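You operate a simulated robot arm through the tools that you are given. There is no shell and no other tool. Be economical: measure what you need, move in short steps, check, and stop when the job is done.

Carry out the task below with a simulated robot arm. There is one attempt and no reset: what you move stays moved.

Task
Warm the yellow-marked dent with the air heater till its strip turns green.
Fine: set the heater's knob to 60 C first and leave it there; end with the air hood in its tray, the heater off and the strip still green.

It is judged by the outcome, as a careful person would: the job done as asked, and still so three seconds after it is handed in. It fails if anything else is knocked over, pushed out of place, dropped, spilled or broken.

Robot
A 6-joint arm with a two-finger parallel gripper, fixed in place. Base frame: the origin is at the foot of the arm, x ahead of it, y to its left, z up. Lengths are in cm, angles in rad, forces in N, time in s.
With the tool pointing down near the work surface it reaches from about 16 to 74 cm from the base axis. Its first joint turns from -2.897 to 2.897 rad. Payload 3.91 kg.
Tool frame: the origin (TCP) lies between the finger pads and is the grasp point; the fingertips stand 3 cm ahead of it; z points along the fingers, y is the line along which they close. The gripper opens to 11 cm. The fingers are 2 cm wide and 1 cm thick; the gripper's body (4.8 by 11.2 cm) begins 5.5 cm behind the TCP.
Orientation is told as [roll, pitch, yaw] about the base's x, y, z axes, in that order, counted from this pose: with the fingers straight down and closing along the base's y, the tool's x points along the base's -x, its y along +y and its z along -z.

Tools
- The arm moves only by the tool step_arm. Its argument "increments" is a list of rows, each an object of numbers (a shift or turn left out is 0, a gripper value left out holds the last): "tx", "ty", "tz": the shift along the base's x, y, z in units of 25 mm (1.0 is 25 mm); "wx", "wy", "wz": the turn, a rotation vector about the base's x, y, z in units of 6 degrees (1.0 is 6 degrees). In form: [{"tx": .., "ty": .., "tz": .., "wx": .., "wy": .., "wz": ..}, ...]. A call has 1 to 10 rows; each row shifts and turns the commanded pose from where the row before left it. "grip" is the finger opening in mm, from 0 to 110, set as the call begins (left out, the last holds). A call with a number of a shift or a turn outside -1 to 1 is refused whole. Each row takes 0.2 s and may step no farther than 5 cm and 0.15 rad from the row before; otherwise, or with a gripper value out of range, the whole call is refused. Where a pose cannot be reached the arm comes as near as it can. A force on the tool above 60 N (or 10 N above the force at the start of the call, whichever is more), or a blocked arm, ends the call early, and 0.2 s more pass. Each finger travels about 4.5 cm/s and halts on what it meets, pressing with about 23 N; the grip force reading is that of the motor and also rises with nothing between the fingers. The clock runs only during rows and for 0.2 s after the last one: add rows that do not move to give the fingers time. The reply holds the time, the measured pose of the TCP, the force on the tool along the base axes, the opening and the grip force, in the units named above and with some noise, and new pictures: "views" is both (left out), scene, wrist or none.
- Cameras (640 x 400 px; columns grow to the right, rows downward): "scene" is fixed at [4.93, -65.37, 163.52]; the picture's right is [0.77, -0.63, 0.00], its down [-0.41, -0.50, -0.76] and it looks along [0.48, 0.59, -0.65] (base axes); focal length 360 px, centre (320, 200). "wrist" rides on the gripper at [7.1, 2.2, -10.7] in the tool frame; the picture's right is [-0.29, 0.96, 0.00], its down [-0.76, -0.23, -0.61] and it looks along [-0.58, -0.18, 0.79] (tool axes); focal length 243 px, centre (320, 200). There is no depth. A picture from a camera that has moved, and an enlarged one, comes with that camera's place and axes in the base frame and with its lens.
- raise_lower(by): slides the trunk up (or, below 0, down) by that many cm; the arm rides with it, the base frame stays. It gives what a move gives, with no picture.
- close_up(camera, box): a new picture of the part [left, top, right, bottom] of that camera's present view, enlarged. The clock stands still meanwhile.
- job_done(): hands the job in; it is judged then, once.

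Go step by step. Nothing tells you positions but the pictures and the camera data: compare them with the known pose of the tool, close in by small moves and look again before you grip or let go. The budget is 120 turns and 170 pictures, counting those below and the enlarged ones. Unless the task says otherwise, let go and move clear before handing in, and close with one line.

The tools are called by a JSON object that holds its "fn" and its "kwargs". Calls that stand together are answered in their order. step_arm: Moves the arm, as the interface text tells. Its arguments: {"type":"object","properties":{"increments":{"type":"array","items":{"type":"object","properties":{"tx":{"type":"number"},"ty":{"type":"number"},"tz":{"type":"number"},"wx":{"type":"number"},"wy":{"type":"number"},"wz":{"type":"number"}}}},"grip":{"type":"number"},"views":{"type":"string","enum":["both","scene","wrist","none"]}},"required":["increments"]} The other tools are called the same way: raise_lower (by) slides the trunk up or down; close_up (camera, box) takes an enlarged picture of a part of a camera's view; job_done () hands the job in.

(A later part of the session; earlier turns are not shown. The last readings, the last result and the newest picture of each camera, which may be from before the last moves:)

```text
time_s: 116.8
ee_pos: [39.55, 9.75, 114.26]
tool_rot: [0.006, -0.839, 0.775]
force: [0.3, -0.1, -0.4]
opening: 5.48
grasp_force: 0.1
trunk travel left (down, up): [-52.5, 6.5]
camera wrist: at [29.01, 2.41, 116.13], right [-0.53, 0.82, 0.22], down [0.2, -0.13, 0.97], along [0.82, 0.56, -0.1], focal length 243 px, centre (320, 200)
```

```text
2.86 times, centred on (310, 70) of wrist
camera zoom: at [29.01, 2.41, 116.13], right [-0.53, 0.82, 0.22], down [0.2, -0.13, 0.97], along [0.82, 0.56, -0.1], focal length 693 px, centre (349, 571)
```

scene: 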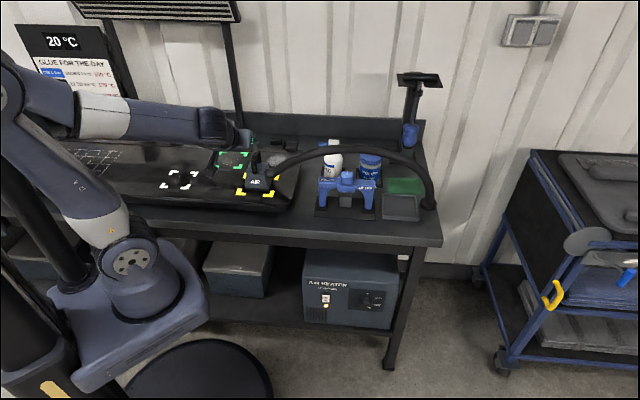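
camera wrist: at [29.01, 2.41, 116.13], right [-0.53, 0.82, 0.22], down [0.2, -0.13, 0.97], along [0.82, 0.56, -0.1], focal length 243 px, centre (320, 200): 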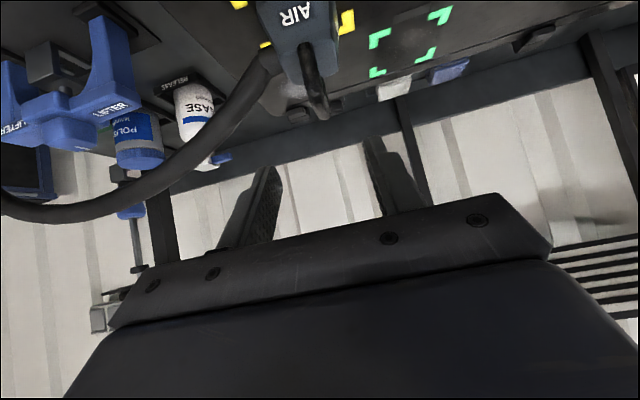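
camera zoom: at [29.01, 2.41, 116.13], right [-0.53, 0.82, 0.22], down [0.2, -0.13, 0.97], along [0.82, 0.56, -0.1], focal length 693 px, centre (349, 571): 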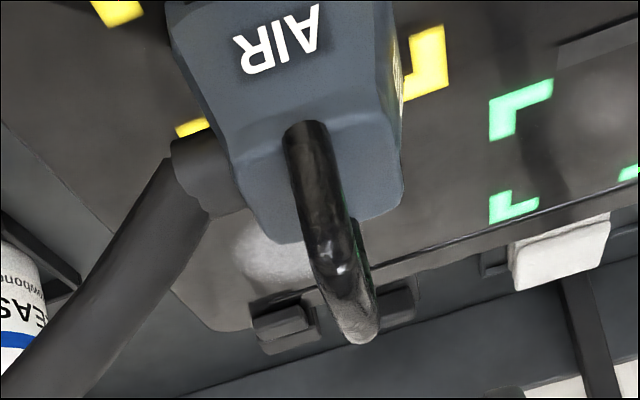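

The hood stands flat and centred. I'll give it more time, checking the strip now and then.

{"fn": "step_arm", "kwargs": {"increments": [{}, {}, {}, {}, {}, {}, {}, {}, {}, {}], "views": "none"}}

{"fn": "step_arm", "kwargs": {"increments": [{}, {}, {}, {}, {}, {}, {}, {}, {}, {}], "views": "none"}}

{"fn": "step_arm", "kwargs": {"increments": [{}, {}, {}, {}, {}, {}, {}, {}, {}, {}], "views": "none"}}

{"fn": "close_up", "kwargs": {"camera": "scene", "box": [230, 170, 290, 210]}}

{"fn": "step_arm", "kwargs": {"increments": [{}, {}, {}, {}, {}, {}, {}, {}, {}, {}], "views": "none"}}

{"fn": "step_arm", "kwargs": {"increments": [{}, {}, {}, {}, {}, {}, {}, {}, {}, {}], "views": "none"}}

{"fn": "step_arm", "kwargs": {"increments": [{}, {}, {}, {}, {}, {}, {}, {}, {}, {}], "views": "none"}}

{"fn": "close_up", "kwargs": {"camera": "scene", "box": [230, 170, 290, 210]}}

```text
time_s: 119.0
ee_pos: [39.61, 9.73, 114.21]
tool_rot: [0.005, -0.841, 0.778]
force: [-0.3, 0.6, 0.0]
opening: 5.46
grasp_force: 0.0
trunk travel left (down, up): [-52.5, 6.5]
```

```text
time_s: 121.2
ee_pos: [39.54, 9.8, 114.17]
tool_rot: [0.005, -0.84, 0.777]
force: [-0.4, -0.2, 0.1]
opening: 5.5
grasp_force: 0.2
trunk travel left (down, up): [-52.5, 6.5]
```

```text
time_s: 123.4
ee_pos: [39.59, 9.78, 114.19]
tool_rot: [0.004, -0.84, 0.777]
force: [0.1, -0.8, -0.4]
opening: 5.5
grasp_force: 0.1
trunk travel left (down, up): [-52.5, 6.5]
```

```text
10.00 times, centred on (260, 190) of scene
camera zoom: at [4.93, -65.37, 163.52], right [0.77, -0.63, 0.0], down [-0.41, -0.5, -0.76], along [0.48, 0.59, -0.65], focal length 3605 px, centre (920, 300)
```

zoom: 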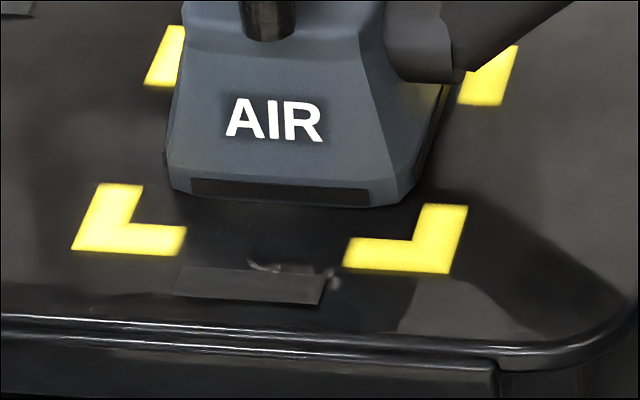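

```text
time_s: 125.6
ee_pos: [39.66, 9.85, 114.26]
tool_rot: [0.007, -0.84, 0.777]
force: [0.8, 0.1, 0.4]
opening: 5.5
grasp_force: 0.1
trunk travel left (down, up): [-52.5, 6.5]
```

```text
time_s: 127.8
ee_pos: [39.58, 9.82, 114.15]
tool_rot: [0.006, -0.839, 0.777]
force: [-0.6, 0.7, 0.1]
opening: 5.5
grasp_force: 0.1
trunk travel left (down, up): [-52.5, 6.5]
```

```text
time_s: 130.0
ee_pos: [39.59, 9.8, 114.12]
tool_rot: [0.005, -0.839, 0.776]
force: [0.2, -0.2, -0.2]
opening: 5.49
grasp_force: 0.0
trunk travel left (down, up): [-52.5, 6.5]
```

```text
10.00 times, centred on (260, 190) of scene
camera zoom: at [4.93, -65.37, 163.52], right [0.77, -0.63, 0.0], down [-0.41, -0.5, -0.76], along [0.48, 0.59, -0.65], focal length 3605 px, centre (920, 300)
```

zoom: 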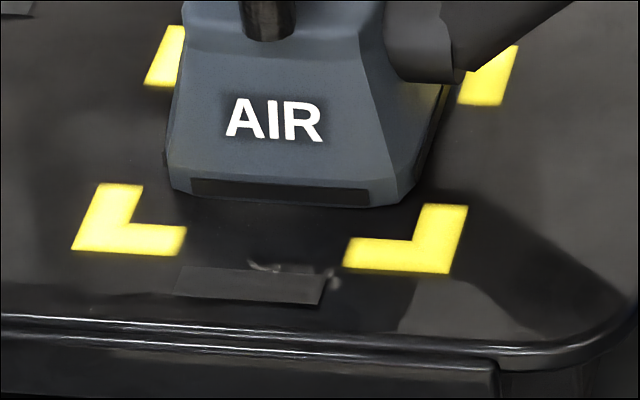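

{"fn": "step_arm", "kwargs": {"increments": [{"wx": -0.707, "wy": 0.707, "tx": -0.2, "ty": -0.2}, {"wx": -0.707, "wy": 0.707, "tx": -0.2, "ty": -0.2}, {"wx": -0.707, "wy": 0.707, "tx": -0.2, "ty": -0.2}, {"wx": -0.707, "wy": 0.707, "tx": -0.2, "ty": -0.2}, {"wx": -0.707, "wy": 0.707, "tx": -0.2, "ty": -0.2}], "views": "wrist"}}

```text
time_s: 131.2
ee_pos: [37.06, 7.21, 114.24]
tool_rot: [0.0, -0.315, 0.779]
force: [0.3, 0.1, 0.1]
opening: 5.5
grasp_force: 0.1
trunk travel left (down, up): [-52.5, 6.5]
camera wrist: at [28.37, 1.71, 122.22], right [-0.48, 0.88, 0.09], down [0.54, 0.21, 0.81], along [0.69, 0.44, -0.58], focal length 243 px, centre (320, 200)
```

wrist: 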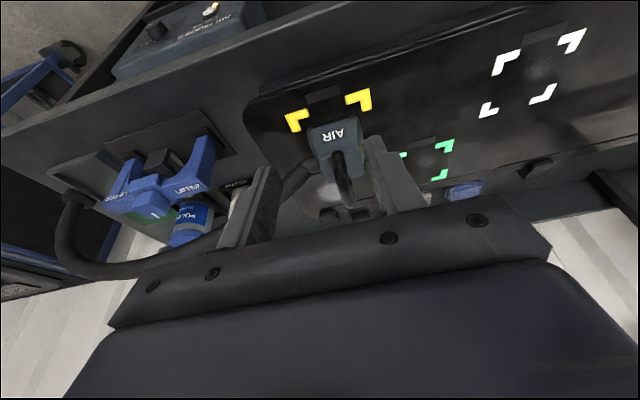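

{"fn": "close_up", "kwargs": {"camera": "wrist", "box": [270, 70, 400, 170]}}

{"fn": "close_up", "kwargs": {"camera": "wrist", "box": [100, 0, 270, 90]}}

```text
4.00 times, centred on (335, 120) of wrist
camera zoom: at [28.37, 1.71, 122.22], right [-0.48, 0.88, 0.09], down [0.54, 0.21, 0.81], along [0.69, 0.44, -0.58], focal length 970 px, centre (260, 520)
```

zoom: 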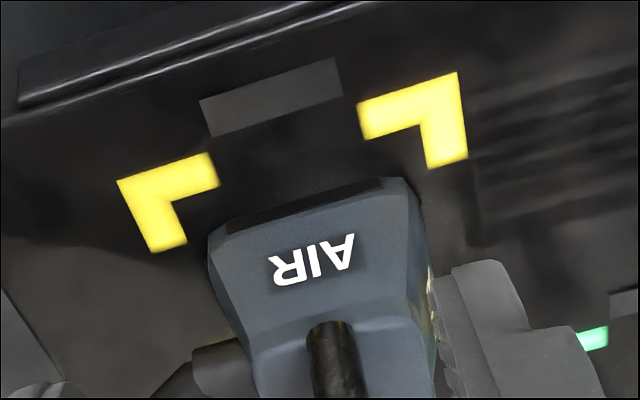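

```text
3.76 times, centred on (185, 45) of wrist
camera zoom: at [28.37, 1.71, 122.22], right [-0.48, 0.88, 0.09], down [0.54, 0.21, 0.81], along [0.69, 0.44, -0.58], focal length 913 px, centre (828, 784)
```

zoom: 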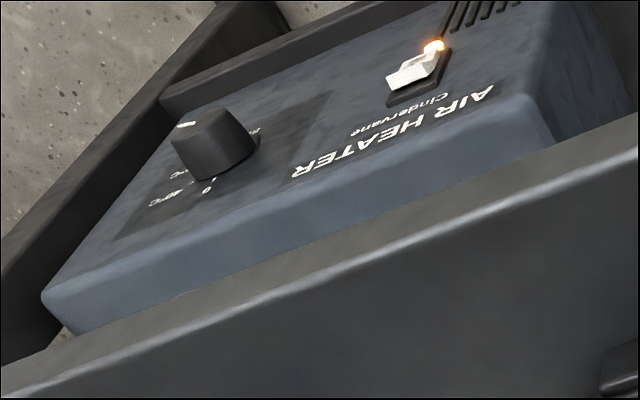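

From this view the hood sits roughly 0.9 cm too far back within the frame. I'll re-grip it and shift it forward.

{"fn": "step_arm", "kwargs": {"increments": [{"wx": 0.707, "wy": -0.707, "tx": 0.2, "ty": 0.2}, {"wx": 0.707, "wy": -0.707, "tx": 0.2, "ty": 0.2}, {"wx": 0.707, "wy": -0.707, "tx": 0.2, "ty": 0.2}, {"wx": 0.707, "wy": -0.707, "tx": 0.2, "ty": 0.2}, {"wx": 0.707, "wy": -0.707, "tx": 0.2, "ty": 0.2}], "views": "none"}}

{"fn": "step_arm", "kwargs": {"increments": [{"tx": 0.52, "ty": 0.52, "tz": -0.9}, {"tx": 0.52, "ty": 0.52, "tz": -0.9}, {"tx": 0.52, "ty": 0.52, "tz": -0.67}, {"tx": 0.52, "ty": 0.52, "tz": -0.67}], "views": "wrist"}}

```text
time_s: 132.4
ee_pos: [39.53, 9.74, 114.17]
tool_rot: [0.005, -0.841, 0.777]
force: [-0.6, -0.4, 0.7]
opening: 5.5
grasp_force: 0.0
trunk travel left (down, up): [-52.5, 6.5]
```

```text
time_s: 133.4
ee_pos: [44.68, 14.88, 106.23]
tool_rot: [0.007, -0.839, 0.776]
force: [-0.6, 0.0, -0.4]
opening: 5.5
grasp_force: 0.1
trunk travel left (down, up): [-52.5, 6.5]
camera wrist: at [34.22, 7.52, 108.15], right [-0.53, 0.82, 0.22], down [0.2, -0.13, 0.97], along [0.82, 0.56, -0.1], focal length 243 px, centre (320, 200)
```

wrist: 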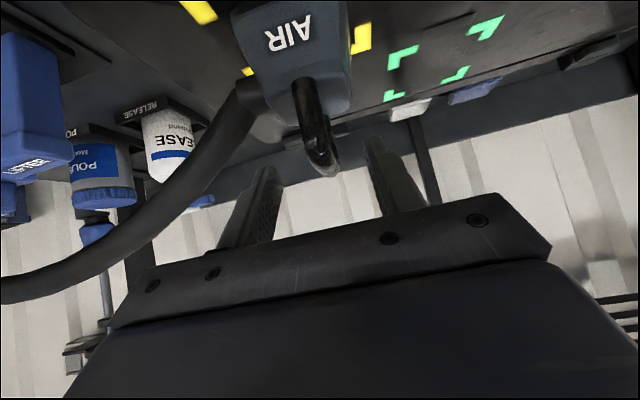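

{"fn": "step_arm", "kwargs": {"increments": [{"tx": 0.52, "ty": 0.52, "tz": -0.66}, {"tx": 0.52, "ty": 0.52, "tz": -0.65}], "views": "none"}}

{"fn": "step_arm", "kwargs": {"increments": [{}, {}, {}, {}], "grip": 0, "views": "none"}}

{"fn": "step_arm", "kwargs": {"increments": [{"tz": 0.2}, {"tx": -0.125, "ty": -0.125}, {"tx": -0.125, "ty": -0.125}, {}], "views": "none"}}

{"fn": "close_up", "kwargs": {"camera": "scene", "box": [230, 170, 290, 210]}}

```text
time_s: 134.0
ee_pos: [47.34, 17.49, 103.01]
tool_rot: [0.005, -0.838, 0.778]
force: [0.4, -0.1, 0.7]
opening: 5.5
grasp_force: 0.1
trunk travel left (down, up): [-52.5, 6.5]
```

```text
time_s: 135.0
ee_pos: [47.36, 17.36, 103.01]
tool_rot: [0.005, -0.842, 0.777]
force: [-0.3, -0.2, 0.5]
opening: 1.68
grasp_force: 22.4
trunk travel left (down, up): [-52.5, 6.5]
```

```text
time_s: 136.0
ee_pos: [46.78, 16.96, 103.52]
tool_rot: [0.006, -0.84, 0.775]
force: [0.0, 0.3, -3.8]
opening: 1.68
grasp_force: 23.0
trunk travel left (down, up): [-52.5, 6.5]
```

```text
10.00 times, centred on (260, 190) of scene
camera zoom: at [4.93, -65.37, 163.52], right [0.77, -0.63, 0.0], down [-0.41, -0.5, -0.76], along [0.48, 0.59, -0.65], focal length 3605 px, centre (920, 300)
```

zoom: 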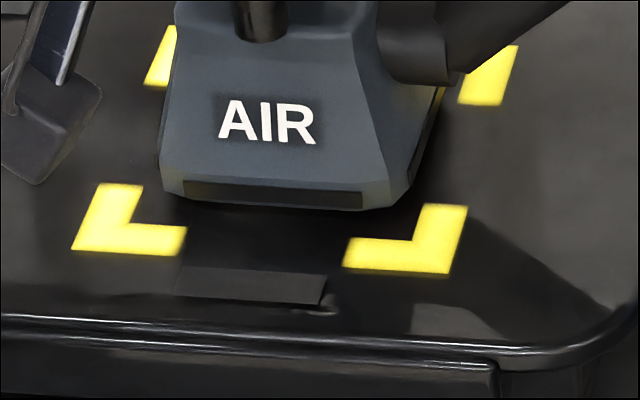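

{"fn": "step_arm", "kwargs": {"increments": [{"tx": 0.055, "ty": -0.055}, {"tz": -0.12}, {"tz": -0.1}, {"tz": -0.02}], "views": "none"}}

{"fn": "step_arm", "kwargs": {"increments": [{}, {}, {}, {}, {}, {}, {}, {}, {}, {}], "views": "none"}}

{"fn": "close_up", "kwargs": {"camera": "scene", "box": [230, 170, 290, 210]}}

```text
time_s: 137.0
ee_pos: [46.83, 16.84, 102.9]
tool_rot: [0.007, -0.841, 0.777]
force: [0.0, 2.1, 3.9]
opening: 1.68
grasp_force: 22.1
trunk travel left (down, up): [-52.5, 6.5]
```

```text
time_s: 139.2
ee_pos: [46.94, 16.85, 103.09]
tool_rot: [0.005, -0.843, 0.776]
force: [4.1, 3.5, 14.6]
opening: 1.69
grasp_force: 22.7
trunk travel left (down, up): [-52.5, 6.5]
```

```text
10.00 times, centred on (260, 190) of scene
camera zoom: at [4.93, -65.37, 163.52], right [0.77, -0.63, 0.0], down [-0.41, -0.5, -0.76], along [0.48, 0.59, -0.65], focal length 3605 px, centre (920, 300)
```

zoom: 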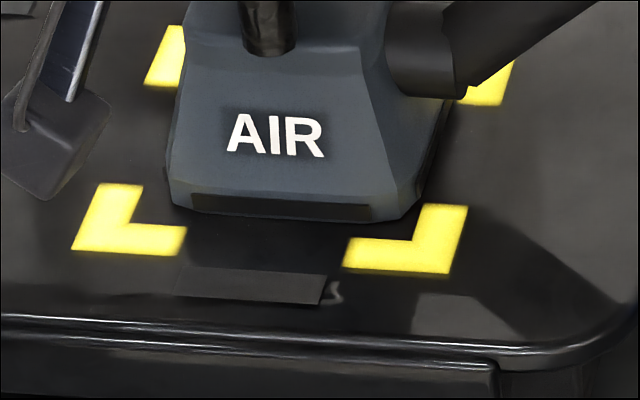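

{"fn": "step_arm", "kwargs": {"increments": [{}, {}, {}, {}, {}, {}, {}, {}, {}, {}], "views": "none"}}

{"fn": "step_arm", "kwargs": {"increments": [{}, {}, {}, {}, {}, {}, {}, {}, {}, {}], "views": "none"}}

{"fn": "step_arm", "kwargs": {"increments": [{}, {}, {}, {}, {}, {}, {}, {}, {}, {}], "views": "none"}}

{"fn": "close_up", "kwargs": {"camera": "scene", "box": [230, 170, 290, 210]}}

{"fn": "step_arm", "kwargs": {"increments": [{}, {}, {}, {}, {}, {}, {}, {}, {}, {}], "views": "none"}}

{"fn": "step_arm", "kwargs": {"increments": [{}, {}, {}, {}, {}, {}, {}, {}, {}, {}], "views": "none"}}

{"fn": "step_arm", "kwargs": {"increments": [{}, {}, {}, {}, {}, {}, {}, {}, {}, {}], "views": "none"}}

{"fn": "close_up", "kwargs": {"camera": "scene", "box": [230, 170, 290, 210]}}

```text
time_s: 141.4
ee_pos: [46.82, 16.76, 102.98]
tool_rot: [0.005, -0.84, 0.776]
force: [5.2, 3.3, 19.0]
opening: 1.71
grasp_force: 22.8
trunk travel left (down, up): [-52.5, 6.5]
```

```text
time_s: 143.6
ee_pos: [46.83, 16.72, 102.91]
tool_rot: [0.005, -0.841, 0.776]
force: [3.2, 1.7, 19.7]
opening: 1.67
grasp_force: 22.7
trunk travel left (down, up): [-52.5, 6.5]
```

```text
time_s: 145.8
ee_pos: [46.87, 16.6, 102.94]
tool_rot: [0.007, -0.84, 0.776]
force: [2.3, 0.8, 17.3]
opening: 1.68
grasp_force: 23.3
trunk travel left (down, up): [-52.5, 6.5]
```

```text
10.00 times, centred on (260, 190) of scene
camera zoom: at [4.93, -65.37, 163.52], right [0.77, -0.63, 0.0], down [-0.41, -0.5, -0.76], along [0.48, 0.59, -0.65], focal length 3605 px, centre (920, 300)
```

zoom: 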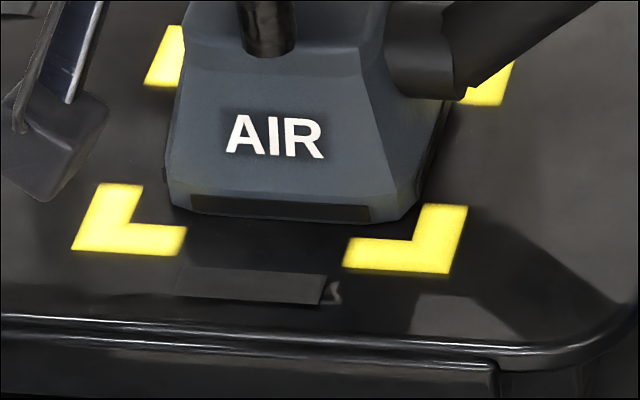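

```text
time_s: 148.0
ee_pos: [46.78, 16.88, 102.9]
tool_rot: [0.005, -0.839, 0.778]
force: [0.2, 0.0, 14.6]
opening: 1.68
grasp_force: 22.9
trunk travel left (down, up): [-52.5, 6.5]
```

```text
time_s: 150.2
ee_pos: [46.81, 16.77, 103.06]
tool_rot: [0.005, -0.839, 0.776]
force: [-0.5, 0.1, 11.3]
opening: 1.68
grasp_force: 23.6
trunk travel left (down, up): [-52.5, 6.5]
```

```text
time_s: 152.4
ee_pos: [46.76, 16.71, 103.08]
tool_rot: [0.007, -0.842, 0.777]
force: [-1.9, 0.9, 9.2]
opening: 1.7
grasp_force: 22.6
trunk travel left (down, up): [-52.5, 6.5]
```

```text
10.00 times, centred on (260, 190) of scene
camera zoom: at [4.93, -65.37, 163.52], right [0.77, -0.63, 0.0], down [-0.41, -0.5, -0.76], along [0.48, 0.59, -0.65], focal length 3605 px, centre (920, 300)
```

zoom: 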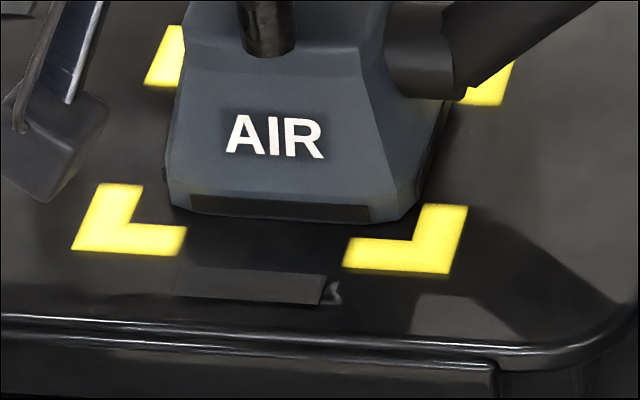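

{"fn": "step_arm", "kwargs": {"increments": [{}, {}, {}, {}, {}, {}, {}, {}, {}, {}], "views": "none"}}

{"fn": "step_arm", "kwargs": {"increments": [{}, {}, {}, {}, {}, {}, {}, {}, {}, {}], "views": "none"}}

{"fn": "step_arm", "kwargs": {"increments": [{}, {}, {}, {}, {}, {}, {}, {}, {}, {}], "views": "none"}}

{"fn": "step_arm", "kwargs": {"increments": [{}, {}, {}, {}, {}, {}, {}, {}, {}, {}], "views": "none"}}

{"fn": "close_up", "kwargs": {"camera": "scene", "box": [230, 170, 290, 210]}}

{"fn": "close_up", "kwargs": {"camera": "scene", "box": [100, 200, 240, 300]}}

{"fn": "close_up", "kwargs": {"camera": "scene", "box": [0, 0, 260, 140]}}

```text
time_s: 154.6
ee_pos: [46.83, 16.76, 103.11]
tool_rot: [0.006, -0.839, 0.777]
force: [-2.1, -0.4, 6.7]
opening: 1.68
grasp_force: 23.2
trunk travel left (down, up): [-52.5, 6.5]
```

```text
time_s: 156.8
ee_pos: [46.86, 16.76, 103.01]
tool_rot: [0.004, -0.841, 0.777]
force: [-1.7, -0.7, 7.0]
opening: 1.69
grasp_force: 22.9
trunk travel left (down, up): [-52.5, 6.5]
```

```text
time_s: 159.0
ee_pos: [46.75, 16.78, 102.99]
tool_rot: [0.005, -0.839, 0.779]
force: [-1.3, 0.8, 6.8]
opening: 1.66
grasp_force: 23.0
trunk travel left (down, up): [-52.5, 6.5]
```

```text
time_s: 161.2
ee_pos: [46.92, 16.67, 103.04]
tool_rot: [0.005, -0.839, 0.778]
force: [-1.6, -0.4, 5.8]
opening: 1.65
grasp_force: 22.4
trunk travel left (down, up): [-52.5, 6.5]
```

```text
10.00 times, centred on (260, 190) of scene
camera zoom: at [4.93, -65.37, 163.52], right [0.77, -0.63, 0.0], down [-0.41, -0.5, -0.76], along [0.48, 0.59, -0.65], focal length 3605 px, centre (920, 300)
```

zoom: 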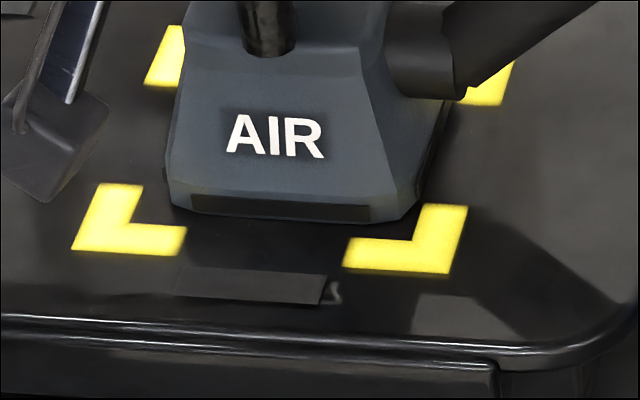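

```text
4.00 times, centred on (170, 250) of scene
camera zoom: at [4.93, -65.37, 163.52], right [0.77, -0.63, 0.0], down [-0.41, -0.5, -0.76], along [0.48, 0.59, -0.65], focal length 1442 px, centre (920, 0)
```

zoom: 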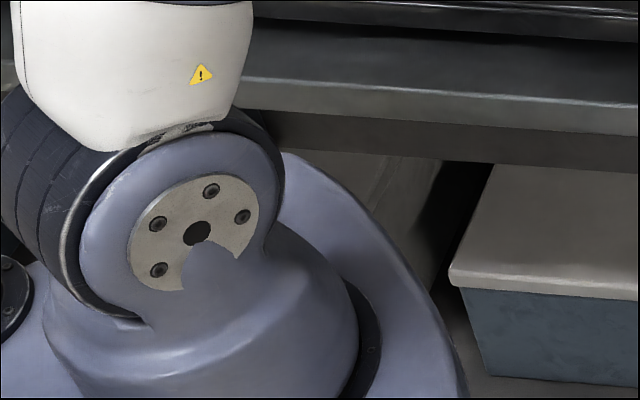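

```text
2.46 times, centred on (130, 70) of scene
camera zoom: at [4.93, -65.37, 163.52], right [0.77, -0.63, 0.0], down [-0.41, -0.5, -0.76], along [0.48, 0.59, -0.65], focal length 887 px, centre (788, 520)
```

zoom: 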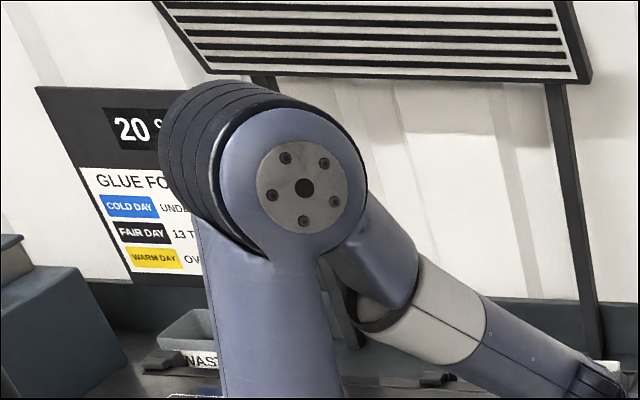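

The strip is still dark. I'll recentre the hood by about 0.5 cm (its footprint is shallower than I assumed) and keep warming for longer.

{"fn": "step_arm", "kwargs": {"increments": [{"tz": 0.15}, {"tx": 0.13, "ty": 0.13}, {"tz": -0.12}, {"tz": -0.04}], "views": "none"}}

{"fn": "step_arm", "kwargs": {"increments": [{}, {}, {}, {}, {}, {}, {}, {}, {}, {}], "views": "none"}}

{"fn": "close_up", "kwargs": {"camera": "scene", "box": [230, 170, 290, 210]}}

{"fn": "step_arm", "kwargs": {"increments": [{}, {}, {}, {}, {}, {}, {}, {}, {}, {}], "views": "none"}}

{"fn": "step_arm", "kwargs": {"increments": [{}, {}, {}, {}, {}, {}, {}, {}, {}, {}], "views": "none"}}

{"fn": "step_arm", "kwargs": {"increments": [{}, {}, {}, {}, {}, {}, {}, {}, {}, {}], "views": "none"}}

{"fn": "step_arm", "kwargs": {"increments": [{}, {}, {}, {}, {}, {}, {}, {}, {}, {}], "views": "none"}}

{"fn": "close_up", "kwargs": {"camera": "scene", "box": [230, 170, 290, 210]}}

{"fn": "step_arm", "kwargs": {"increments": [{}, {}, {}, {}, {}, {}, {}, {}, {}, {}], "views": "none"}}

{"fn": "step_arm", "kwargs": {"increments": [{}, {}, {}, {}, {}, {}, {}, {}, {}, {}], "views": "none"}}

{"fn": "step_arm", "kwargs": {"increments": [{}, {}, {}, {}, {}, {}, {}, {}, {}, {}], "views": "none"}}

{"fn": "close_up", "kwargs": {"camera": "scene", "box": [230, 170, 290, 210]}}

```text
time_s: 162.2
ee_pos: [47.21, 16.97, 103.03]
tool_rot: [0.006, -0.839, 0.775]
force: [-0.3, -0.6, 2.6]
opening: 1.67
grasp_force: 23.1
trunk travel left (down, up): [-52.5, 6.5]
```

```text
time_s: 164.4
ee_pos: [47.18, 16.95, 103.03]
tool_rot: [0.007, -0.838, 0.776]
force: [3.4, 0.7, 10.3]
opening: 1.67
grasp_force: 22.3
trunk travel left (down, up): [-52.5, 6.5]
```

```text
10.00 times, centred on (260, 190) of scene
camera zoom: at [4.93, -65.37, 163.52], right [0.77, -0.63, 0.0], down [-0.41, -0.5, -0.76], along [0.48, 0.59, -0.65], focal length 3605 px, centre (920, 300)
```

zoom: 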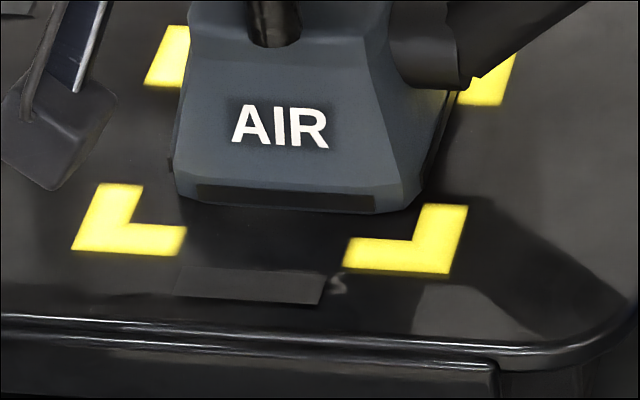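

```text
time_s: 166.6
ee_pos: [47.28, 17.18, 102.98]
tool_rot: [0.005, -0.84, 0.777]
force: [3.4, 1.2, 12.5]
opening: 1.66
grasp_force: 23.2
trunk travel left (down, up): [-52.5, 6.5]
```

```text
time_s: 168.8
ee_pos: [47.18, 17.1, 102.98]
tool_rot: [0.004, -0.84, 0.776]
force: [3.7, 0.1, 13.1]
opening: 1.68
grasp_force: 23.1
trunk travel left (down, up): [-52.5, 6.5]
```

```text
time_s: 171.0
ee_pos: [47.2, 17.16, 102.99]
tool_rot: [0.004, -0.842, 0.778]
force: [1.7, 0.1, 12.5]
opening: 1.7
grasp_force: 23.0
trunk travel left (down, up): [-52.5, 6.5]
```

```text
time_s: 173.2
ee_pos: [47.15, 17.05, 102.97]
tool_rot: [0.005, -0.839, 0.778]
force: [1.0, -0.6, 11.0]
opening: 1.67
grasp_force: 23.1
trunk travel left (down, up): [-52.5, 6.5]
```

```text
10.00 times, centred on (260, 190) of scene
camera zoom: at [4.93, -65.37, 163.52], right [0.77, -0.63, 0.0], down [-0.41, -0.5, -0.76], along [0.48, 0.59, -0.65], focal length 3605 px, centre (920, 300)
```

zoom: 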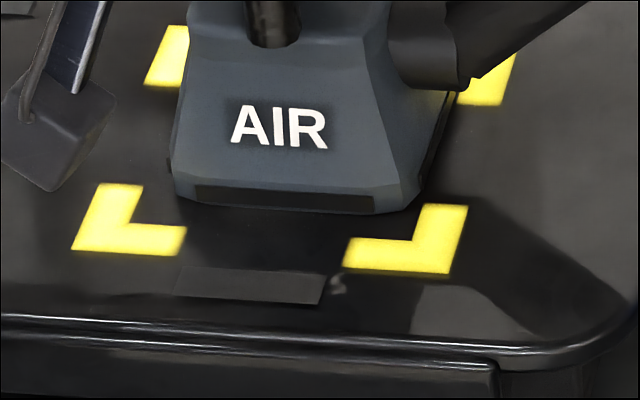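

```text
time_s: 175.4
ee_pos: [47.21, 17.12, 103.05]
tool_rot: [0.005, -0.84, 0.776]
force: [0.2, -0.7, 8.0]
opening: 1.69
grasp_force: 23.3
trunk travel left (down, up): [-52.5, 6.5]
```

```text
time_s: 177.6
ee_pos: [47.22, 17.11, 103.01]
tool_rot: [0.005, -0.84, 0.778]
force: [-0.7, 0.1, 6.2]
opening: 1.71
grasp_force: 22.3
trunk travel left (down, up): [-52.5, 6.5]
```

```text
time_s: 179.8
ee_pos: [47.18, 17.07, 102.88]
tool_rot: [0.004, -0.839, 0.777]
force: [-1.5, -0.4, 5.1]
opening: 1.67
grasp_force: 23.8
trunk travel left (down, up): [-52.5, 6.5]
```

```text
10.00 times, centred on (260, 190) of scene
camera zoom: at [4.93, -65.37, 163.52], right [0.77, -0.63, 0.0], down [-0.41, -0.5, -0.76], along [0.48, 0.59, -0.65], focal length 3605 px, centre (920, 300)
```

zoom: 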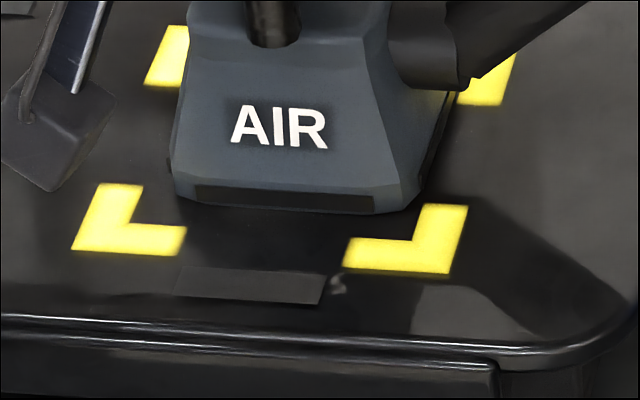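

Still nothing. I'll lift the hood for a moment and examine the dent and strip underneath.

{"fn": "step_arm", "kwargs": {"increments": [{"tz": 0.8}, {"tz": 1}, {"tz": 1}, {"tz": 1}, {"tz": 1}], "views": "wrist"}}

{"fn": "close_up", "kwargs": {"camera": "scene", "box": [220, 160, 300, 210]}}

{"fn": "close_up", "kwargs": {"camera": "scene", "box": [200, 100, 310, 180]}}

```text
time_s: 181.0
ee_pos: [47.05, 17.16, 114.93]
tool_rot: [0.007, -0.838, 0.775]
force: [-0.3, 0.2, -3.3]
opening: 1.69
grasp_force: 23.1
trunk travel left (down, up): [-52.5, 6.5]
camera wrist: at [36.6, 9.82, 116.82], right [-0.53, 0.82, 0.22], down [0.2, -0.13, 0.97], along [0.82, 0.56, -0.1], focal length 243 px, centre (320, 200)
```

wrist: 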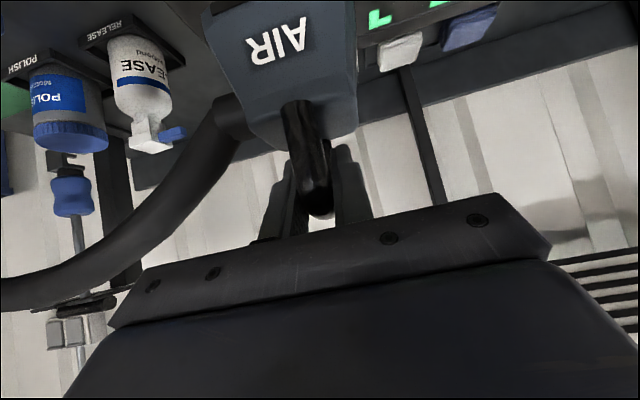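

```text
8.00 times, centred on (260, 185) of scene
camera zoom: at [4.93, -65.37, 163.52], right [0.77, -0.63, 0.0], down [-0.41, -0.5, -0.76], along [0.48, 0.59, -0.65], focal length 2884 px, centre (800, 320)
```

zoom: 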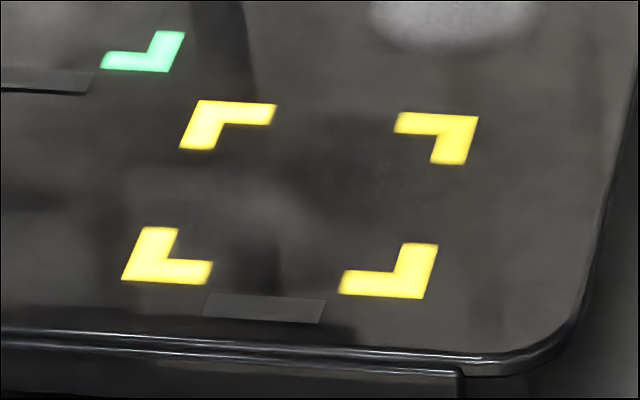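

```text
5.00 times, centred on (255, 140) of scene
camera zoom: at [4.93, -65.37, 163.52], right [0.77, -0.63, 0.0], down [-0.41, -0.5, -0.76], along [0.48, 0.59, -0.65], focal length 1802 px, centre (645, 500)
```

zoom: 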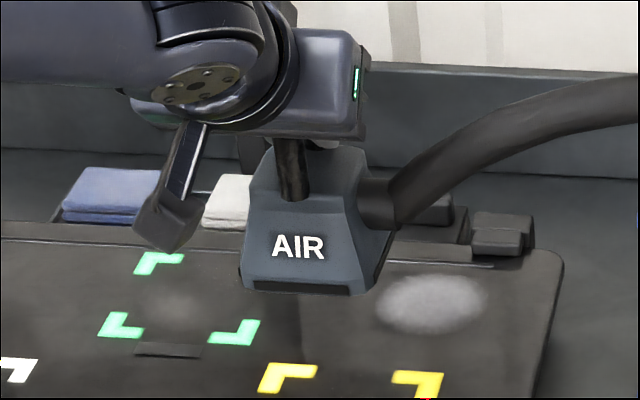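

The strip is unchanged, and the panel shows nothing wrong. I'll set the hood down again centred, release it so it sits flush, and use the waiting time to inspect the heater.

{"fn": "step_arm", "kwargs": {"increments": [{"ty": 0.1, "tz": -1}, {"tz": -1}, {"tz": -1}, {"tz": -1}, {"tz": -0.5}, {"tz": -0.22}, {"tz": -0.05}, {}], "views": "none"}}

{"fn": "close_up", "kwargs": {"camera": "scene", "box": [220, 160, 300, 210]}}

```text
time_s: 182.8
ee_pos: [47.23, 17.49, 102.97]
tool_rot: [0.005, -0.841, 0.774]
force: [-0.6, 0.4, -4.3]
opening: 1.67
grasp_force: 23.2
trunk travel left (down, up): [-52.5, 6.5]
```

```text
8.00 times, centred on (260, 185) of scene
camera zoom: at [4.93, -65.37, 163.52], right [0.77, -0.63, 0.0], down [-0.41, -0.5, -0.76], along [0.48, 0.59, -0.65], focal length 2884 px, centre (800, 320)
```

zoom: 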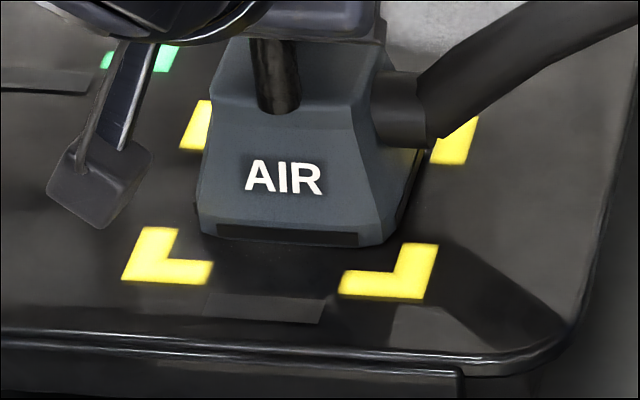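

{"fn": "step_arm", "kwargs": {"increments": [{"tz": -0.04}, {"tz": -0.04}, {}], "views": "none"}}

```text
time_s: 183.6
ee_pos: [47.14, 17.3, 102.87]
tool_rot: [0.004, -0.843, 0.777]
force: [-1.8, -1.1, 13.9]
opening: 1.67
grasp_force: 23.5
trunk travel left (down, up): [-52.5, 6.5]
```

{"fn": "step_arm", "kwargs": {"increments": [{}, {}, {}], "grip": 55, "views": "none"}}

{"fn": "step_arm", "kwargs": {"increments": [{"tx": -0.52, "ty": -0.52, "tz": 0.67}, {"tx": -0.52, "ty": -0.52, "tz": 0.67}, {"tx": -0.52, "ty": -0.52, "tz": 0.67}, {"tx": -0.52, "ty": -0.52, "tz": 0.67}, {"tx": -0.6, "ty": -0.6, "tz": 0.7}, {"tx": -0.6, "ty": -0.6, "tz": 0.7}, {"tx": -0.6, "ty": -0.6, "tz": 0.7}, {"tx": -0.6, "ty": -0.6}, {"tx": -0.6, "ty": -0.6}], "views": "both"}}

{"fn": "close_up", "kwargs": {"camera": "scene", "box": [220, 160, 300, 210]}}

```text
time_s: 184.4
ee_pos: [47.14, 17.28, 102.78]
tool_rot: [0.007, -0.84, 0.775]
force: [0.0, 0.8, -0.3]
opening: 5.48
grasp_force: 0.0
trunk travel left (down, up): [-52.5, 6.5]
```

```text
time_s: 186.4
ee_pos: [34.52, 4.55, 114.7]
tool_rot: [0.006, -0.838, 0.775]
force: [0.1, -0.3, 0.8]
opening: 5.49
grasp_force: 0.1
trunk travel left (down, up): [-52.5, 6.5]
camera wrist: at [24.03, -2.8, 116.68], right [-0.54, 0.82, 0.22], down [0.2, -0.13, 0.97], along [0.82, 0.56, -0.1], focal length 243 px, centre (320, 200)
```

scene: 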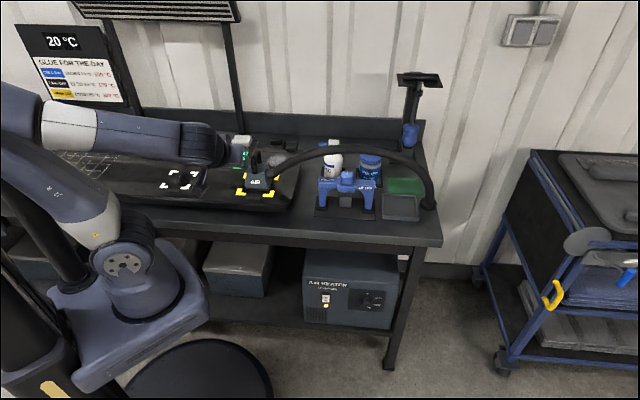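
wrist: 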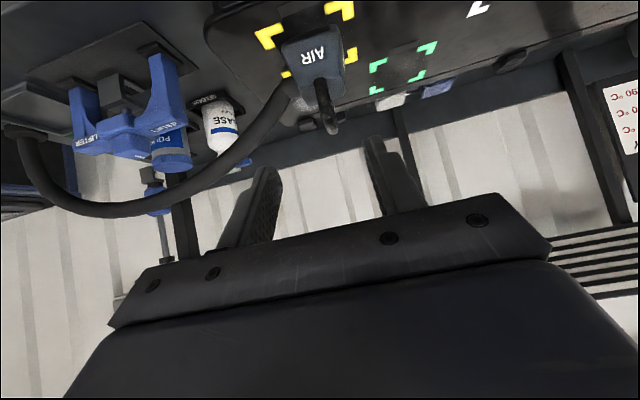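

```text
8.00 times, centred on (260, 185) of scene
camera zoom: at [4.93, -65.37, 163.52], right [0.77, -0.63, 0.0], down [-0.41, -0.5, -0.76], along [0.48, 0.59, -0.65], focal length 2884 px, centre (800, 320)
```

zoom: 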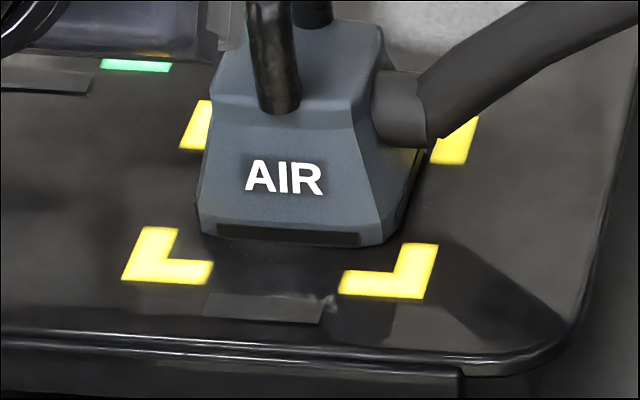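

{"fn": "close_up", "kwargs": {"camera": "wrist", "box": [240, 0, 370, 100]}}

{"fn": "step_arm", "kwargs": {"increments": [{}, {}, {}, {}, {}, {}, {}, {}, {}, {}], "views": "none"}}

{"fn": "step_arm", "kwargs": {"increments": [{}, {}, {}, {}, {}, {}, {}, {}, {}, {}], "views": "none"}}

{"fn": "step_arm", "kwargs": {"increments": [{}, {}, {}, {}, {}, {}, {}, {}, {}, {}], "views": "none"}}

{"fn": "step_arm", "kwargs": {"increments": [{}, {}, {}, {}, {}, {}, {}, {}, {}, {}], "views": "none"}}

{"fn": "step_arm", "kwargs": {"increments": [{}, {}, {}, {}, {}, {}, {}, {}, {}, {}], "views": "none"}}

{"fn": "step_arm", "kwargs": {"increments": [{}, {}, {}, {}, {}, {}, {}, {}, {}, {}], "views": "none"}}

{"fn": "step_arm", "kwargs": {"increments": [{}, {}, {}, {}, {}, {}, {}, {}, {}, {}], "views": "none"}}

{"fn": "step_arm", "kwargs": {"increments": [{}, {}, {}, {}, {}, {}, {}, {}, {}, {}], "views": "none"}}

{"fn": "close_up", "kwargs": {"camera": "scene", "box": [220, 160, 300, 210]}}

```text
4.00 times, centred on (305, 50) of wrist
camera zoom: at [24.03, -2.8, 116.68], right [-0.54, 0.82, 0.22], down [0.2, -0.13, 0.97], along [0.82, 0.56, -0.1], focal length 970 px, centre (380, 800)
```

zoom: 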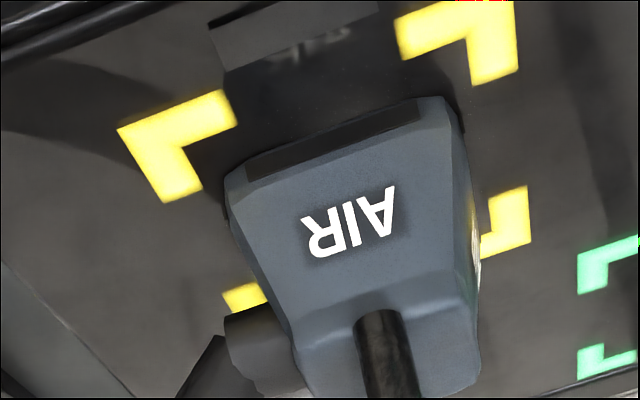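

```text
time_s: 188.6
ee_pos: [34.54, 4.61, 114.71]
tool_rot: [0.004, -0.84, 0.777]
force: [0.0, 0.7, 0.8]
opening: 5.49
grasp_force: 0.0
trunk travel left (down, up): [-52.5, 6.5]
```

```text
time_s: 190.8
ee_pos: [34.48, 4.58, 114.68]
tool_rot: [0.005, -0.839, 0.776]
force: [0.6, -0.8, -1.2]
opening: 5.46
grasp_force: 0.1
trunk travel left (down, up): [-52.5, 6.5]
```

```text
time_s: 193.0
ee_pos: [34.64, 4.56, 114.55]
tool_rot: [0.006, -0.84, 0.775]
force: [-0.2, 0.3, 0.0]
opening: 5.51
grasp_force: 0.0
trunk travel left (down, up): [-52.5, 6.5]
```

```text
time_s: 195.2
ee_pos: [34.65, 4.55, 114.7]
tool_rot: [0.004, -0.84, 0.779]
force: [0.5, -0.3, -0.5]
opening: 5.53
grasp_force: 0.0
trunk travel left (down, up): [-52.5, 6.5]
```

```text
time_s: 197.4
ee_pos: [34.59, 4.61, 114.73]
tool_rot: [0.006, -0.839, 0.778]
force: [0.5, 0.2, -1.4]
opening: 5.46
grasp_force: 0.1
trunk travel left (down, up): [-52.5, 6.5]
```

```text
time_s: 199.6
ee_pos: [34.53, 4.53, 114.74]
tool_rot: [0.005, -0.839, 0.776]
force: [0.6, 0.5, 0.5]
opening: 5.51
grasp_force: 0.0
trunk travel left (down, up): [-52.5, 6.5]
```

```text
time_s: 201.8
ee_pos: [34.61, 4.68, 114.68]
tool_rot: [0.005, -0.839, 0.776]
force: [0.4, 1.1, -0.4]
opening: 5.51
grasp_force: 0.1
trunk travel left (down, up): [-52.5, 6.5]
```

```text
time_s: 204.0
ee_pos: [34.46, 4.57, 114.73]
tool_rot: [0.004, -0.839, 0.777]
force: [0.0, -0.4, 0.7]
opening: 5.51
grasp_force: 0.1
trunk travel left (down, up): [-52.5, 6.5]
```

```text
8.00 times, centred on (260, 185) of scene
camera zoom: at [4.93, -65.37, 163.52], right [0.77, -0.63, 0.0], down [-0.41, -0.5, -0.76], along [0.48, 0.59, -0.65], focal length 2884 px, centre (800, 320)
```

zoom: 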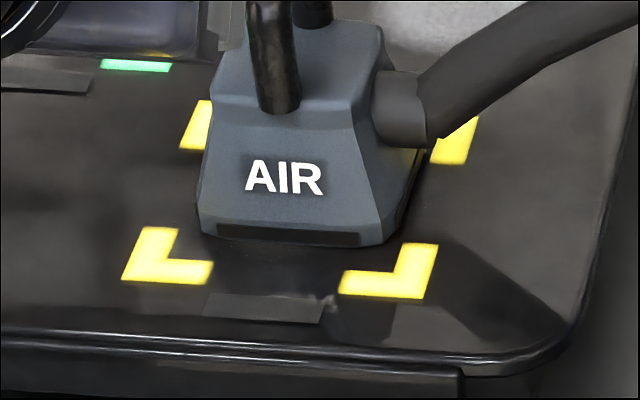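

{"fn": "close_up", "kwargs": {"camera": "scene", "box": [310, 280, 390, 320]}}

{"fn": "step_arm", "kwargs": {"increments": [{}, {}, {}, {}, {}, {}, {}, {}, {}, {}], "views": "none"}}

{"fn": "step_arm", "kwargs": {"increments": [{}, {}, {}, {}, {}, {}, {}, {}, {}, {}], "views": "none"}}

{"fn": "step_arm", "kwargs": {"increments": [{}, {}, {}, {}, {}, {}, {}, {}, {}, {}], "views": "none"}}

{"fn": "step_arm", "kwargs": {"increments": [{}, {}, {}, {}, {}, {}, {}, {}, {}, {}], "views": "none"}}

{"fn": "step_arm", "kwargs": {"increments": [{}, {}, {}, {}, {}, {}, {}, {}, {}, {}], "views": "none"}}

{"fn": "step_arm", "kwargs": {"increments": [{}, {}, {}, {}, {}, {}, {}, {}, {}, {}], "views": "none"}}

{"fn": "step_arm", "kwargs": {"increments": [{}, {}, {}, {}, {}, {}, {}, {}, {}, {}], "views": "none"}}

{"fn": "step_arm", "kwargs": {"increments": [{}, {}, {}, {}, {}, {}, {}, {}, {}, {}], "views": "none"}}

{"fn": "close_up", "kwargs": {"camera": "scene", "box": [220, 160, 300, 210]}}

```text
8.00 times, centred on (350, 300) of scene
camera zoom: at [4.93, -65.37, 163.52], right [0.77, -0.63, 0.0], down [-0.41, -0.5, -0.76], along [0.48, 0.59, -0.65], focal length 2884 px, centre (80, -600)
```

zoom: 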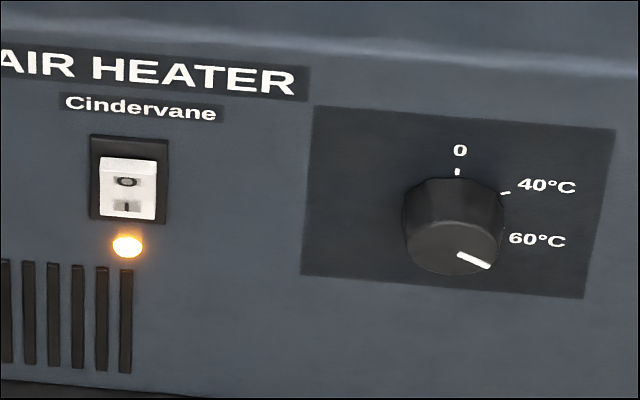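

```text
time_s: 206.2
ee_pos: [34.6, 4.59, 114.68]
tool_rot: [0.005, -0.839, 0.777]
force: [-0.7, 0.3, 0.1]
opening: 5.5
grasp_force: 0.1
trunk travel left (down, up): [-52.5, 6.5]
```

```text
time_s: 208.4
ee_pos: [34.53, 4.61, 114.79]
tool_rot: [0.005, -0.839, 0.777]
force: [-0.6, -0.2, -0.1]
opening: 5.5
grasp_force: 0.0
trunk travel left (down, up): [-52.5, 6.5]
```

```text
time_s: 210.6
ee_pos: [34.55, 4.65, 114.76]
tool_rot: [0.006, -0.839, 0.777]
force: [0.1, -0.3, -0.7]
opening: 5.52
grasp_force: 0.1
trunk travel left (down, up): [-52.5, 6.5]
```

```text
time_s: 212.8
ee_pos: [34.63, 4.54, 114.76]
tool_rot: [0.005, -0.839, 0.777]
force: [-0.1, -0.7, 0.4]
opening: 5.52
grasp_force: 0.1
trunk travel left (down, up): [-52.5, 6.5]
```

```text
time_s: 215.0
ee_pos: [34.59, 4.58, 114.81]
tool_rot: [0.006, -0.84, 0.776]
force: [-0.1, -1.2, -0.1]
opening: 5.49
grasp_force: 0.0
trunk travel left (down, up): [-52.5, 6.5]
```

```text
time_s: 217.2
ee_pos: [34.6, 4.55, 114.61]
tool_rot: [0.006, -0.839, 0.776]
force: [-0.8, 0.2, 1.0]
opening: 5.5
grasp_force: 0.1
trunk travel left (down, up): [-52.5, 6.5]
```

```text
time_s: 219.4
ee_pos: [34.64, 4.56, 114.64]
tool_rot: [0.004, -0.841, 0.776]
force: [-0.8, 0.4, -0.1]
opening: 5.46
grasp_force: 0.0
trunk travel left (down, up): [-52.5, 6.5]
```

```text
time_s: 221.6
ee_pos: [34.64, 4.47, 114.77]
tool_rot: [0.006, -0.841, 0.777]
force: [0.2, 0.5, -0.4]
opening: 5.47
grasp_force: 0.0
trunk travel left (down, up): [-52.5, 6.5]
```

```text
8.00 times, centred on (260, 185) of scene
camera zoom: at [4.93, -65.37, 163.52], right [0.77, -0.63, 0.0], down [-0.41, -0.5, -0.76], along [0.48, 0.59, -0.65], focal length 2884 px, centre (800, 320)
```

zoom: 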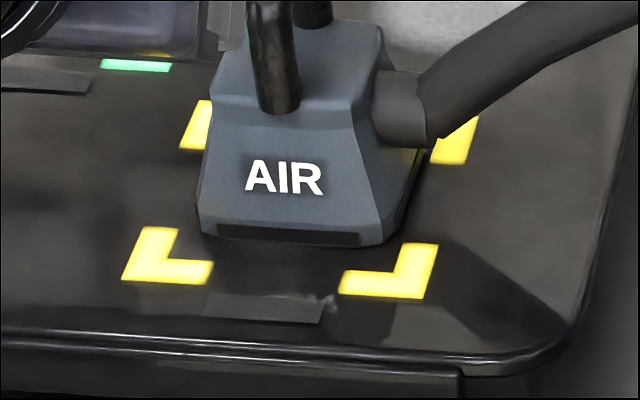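

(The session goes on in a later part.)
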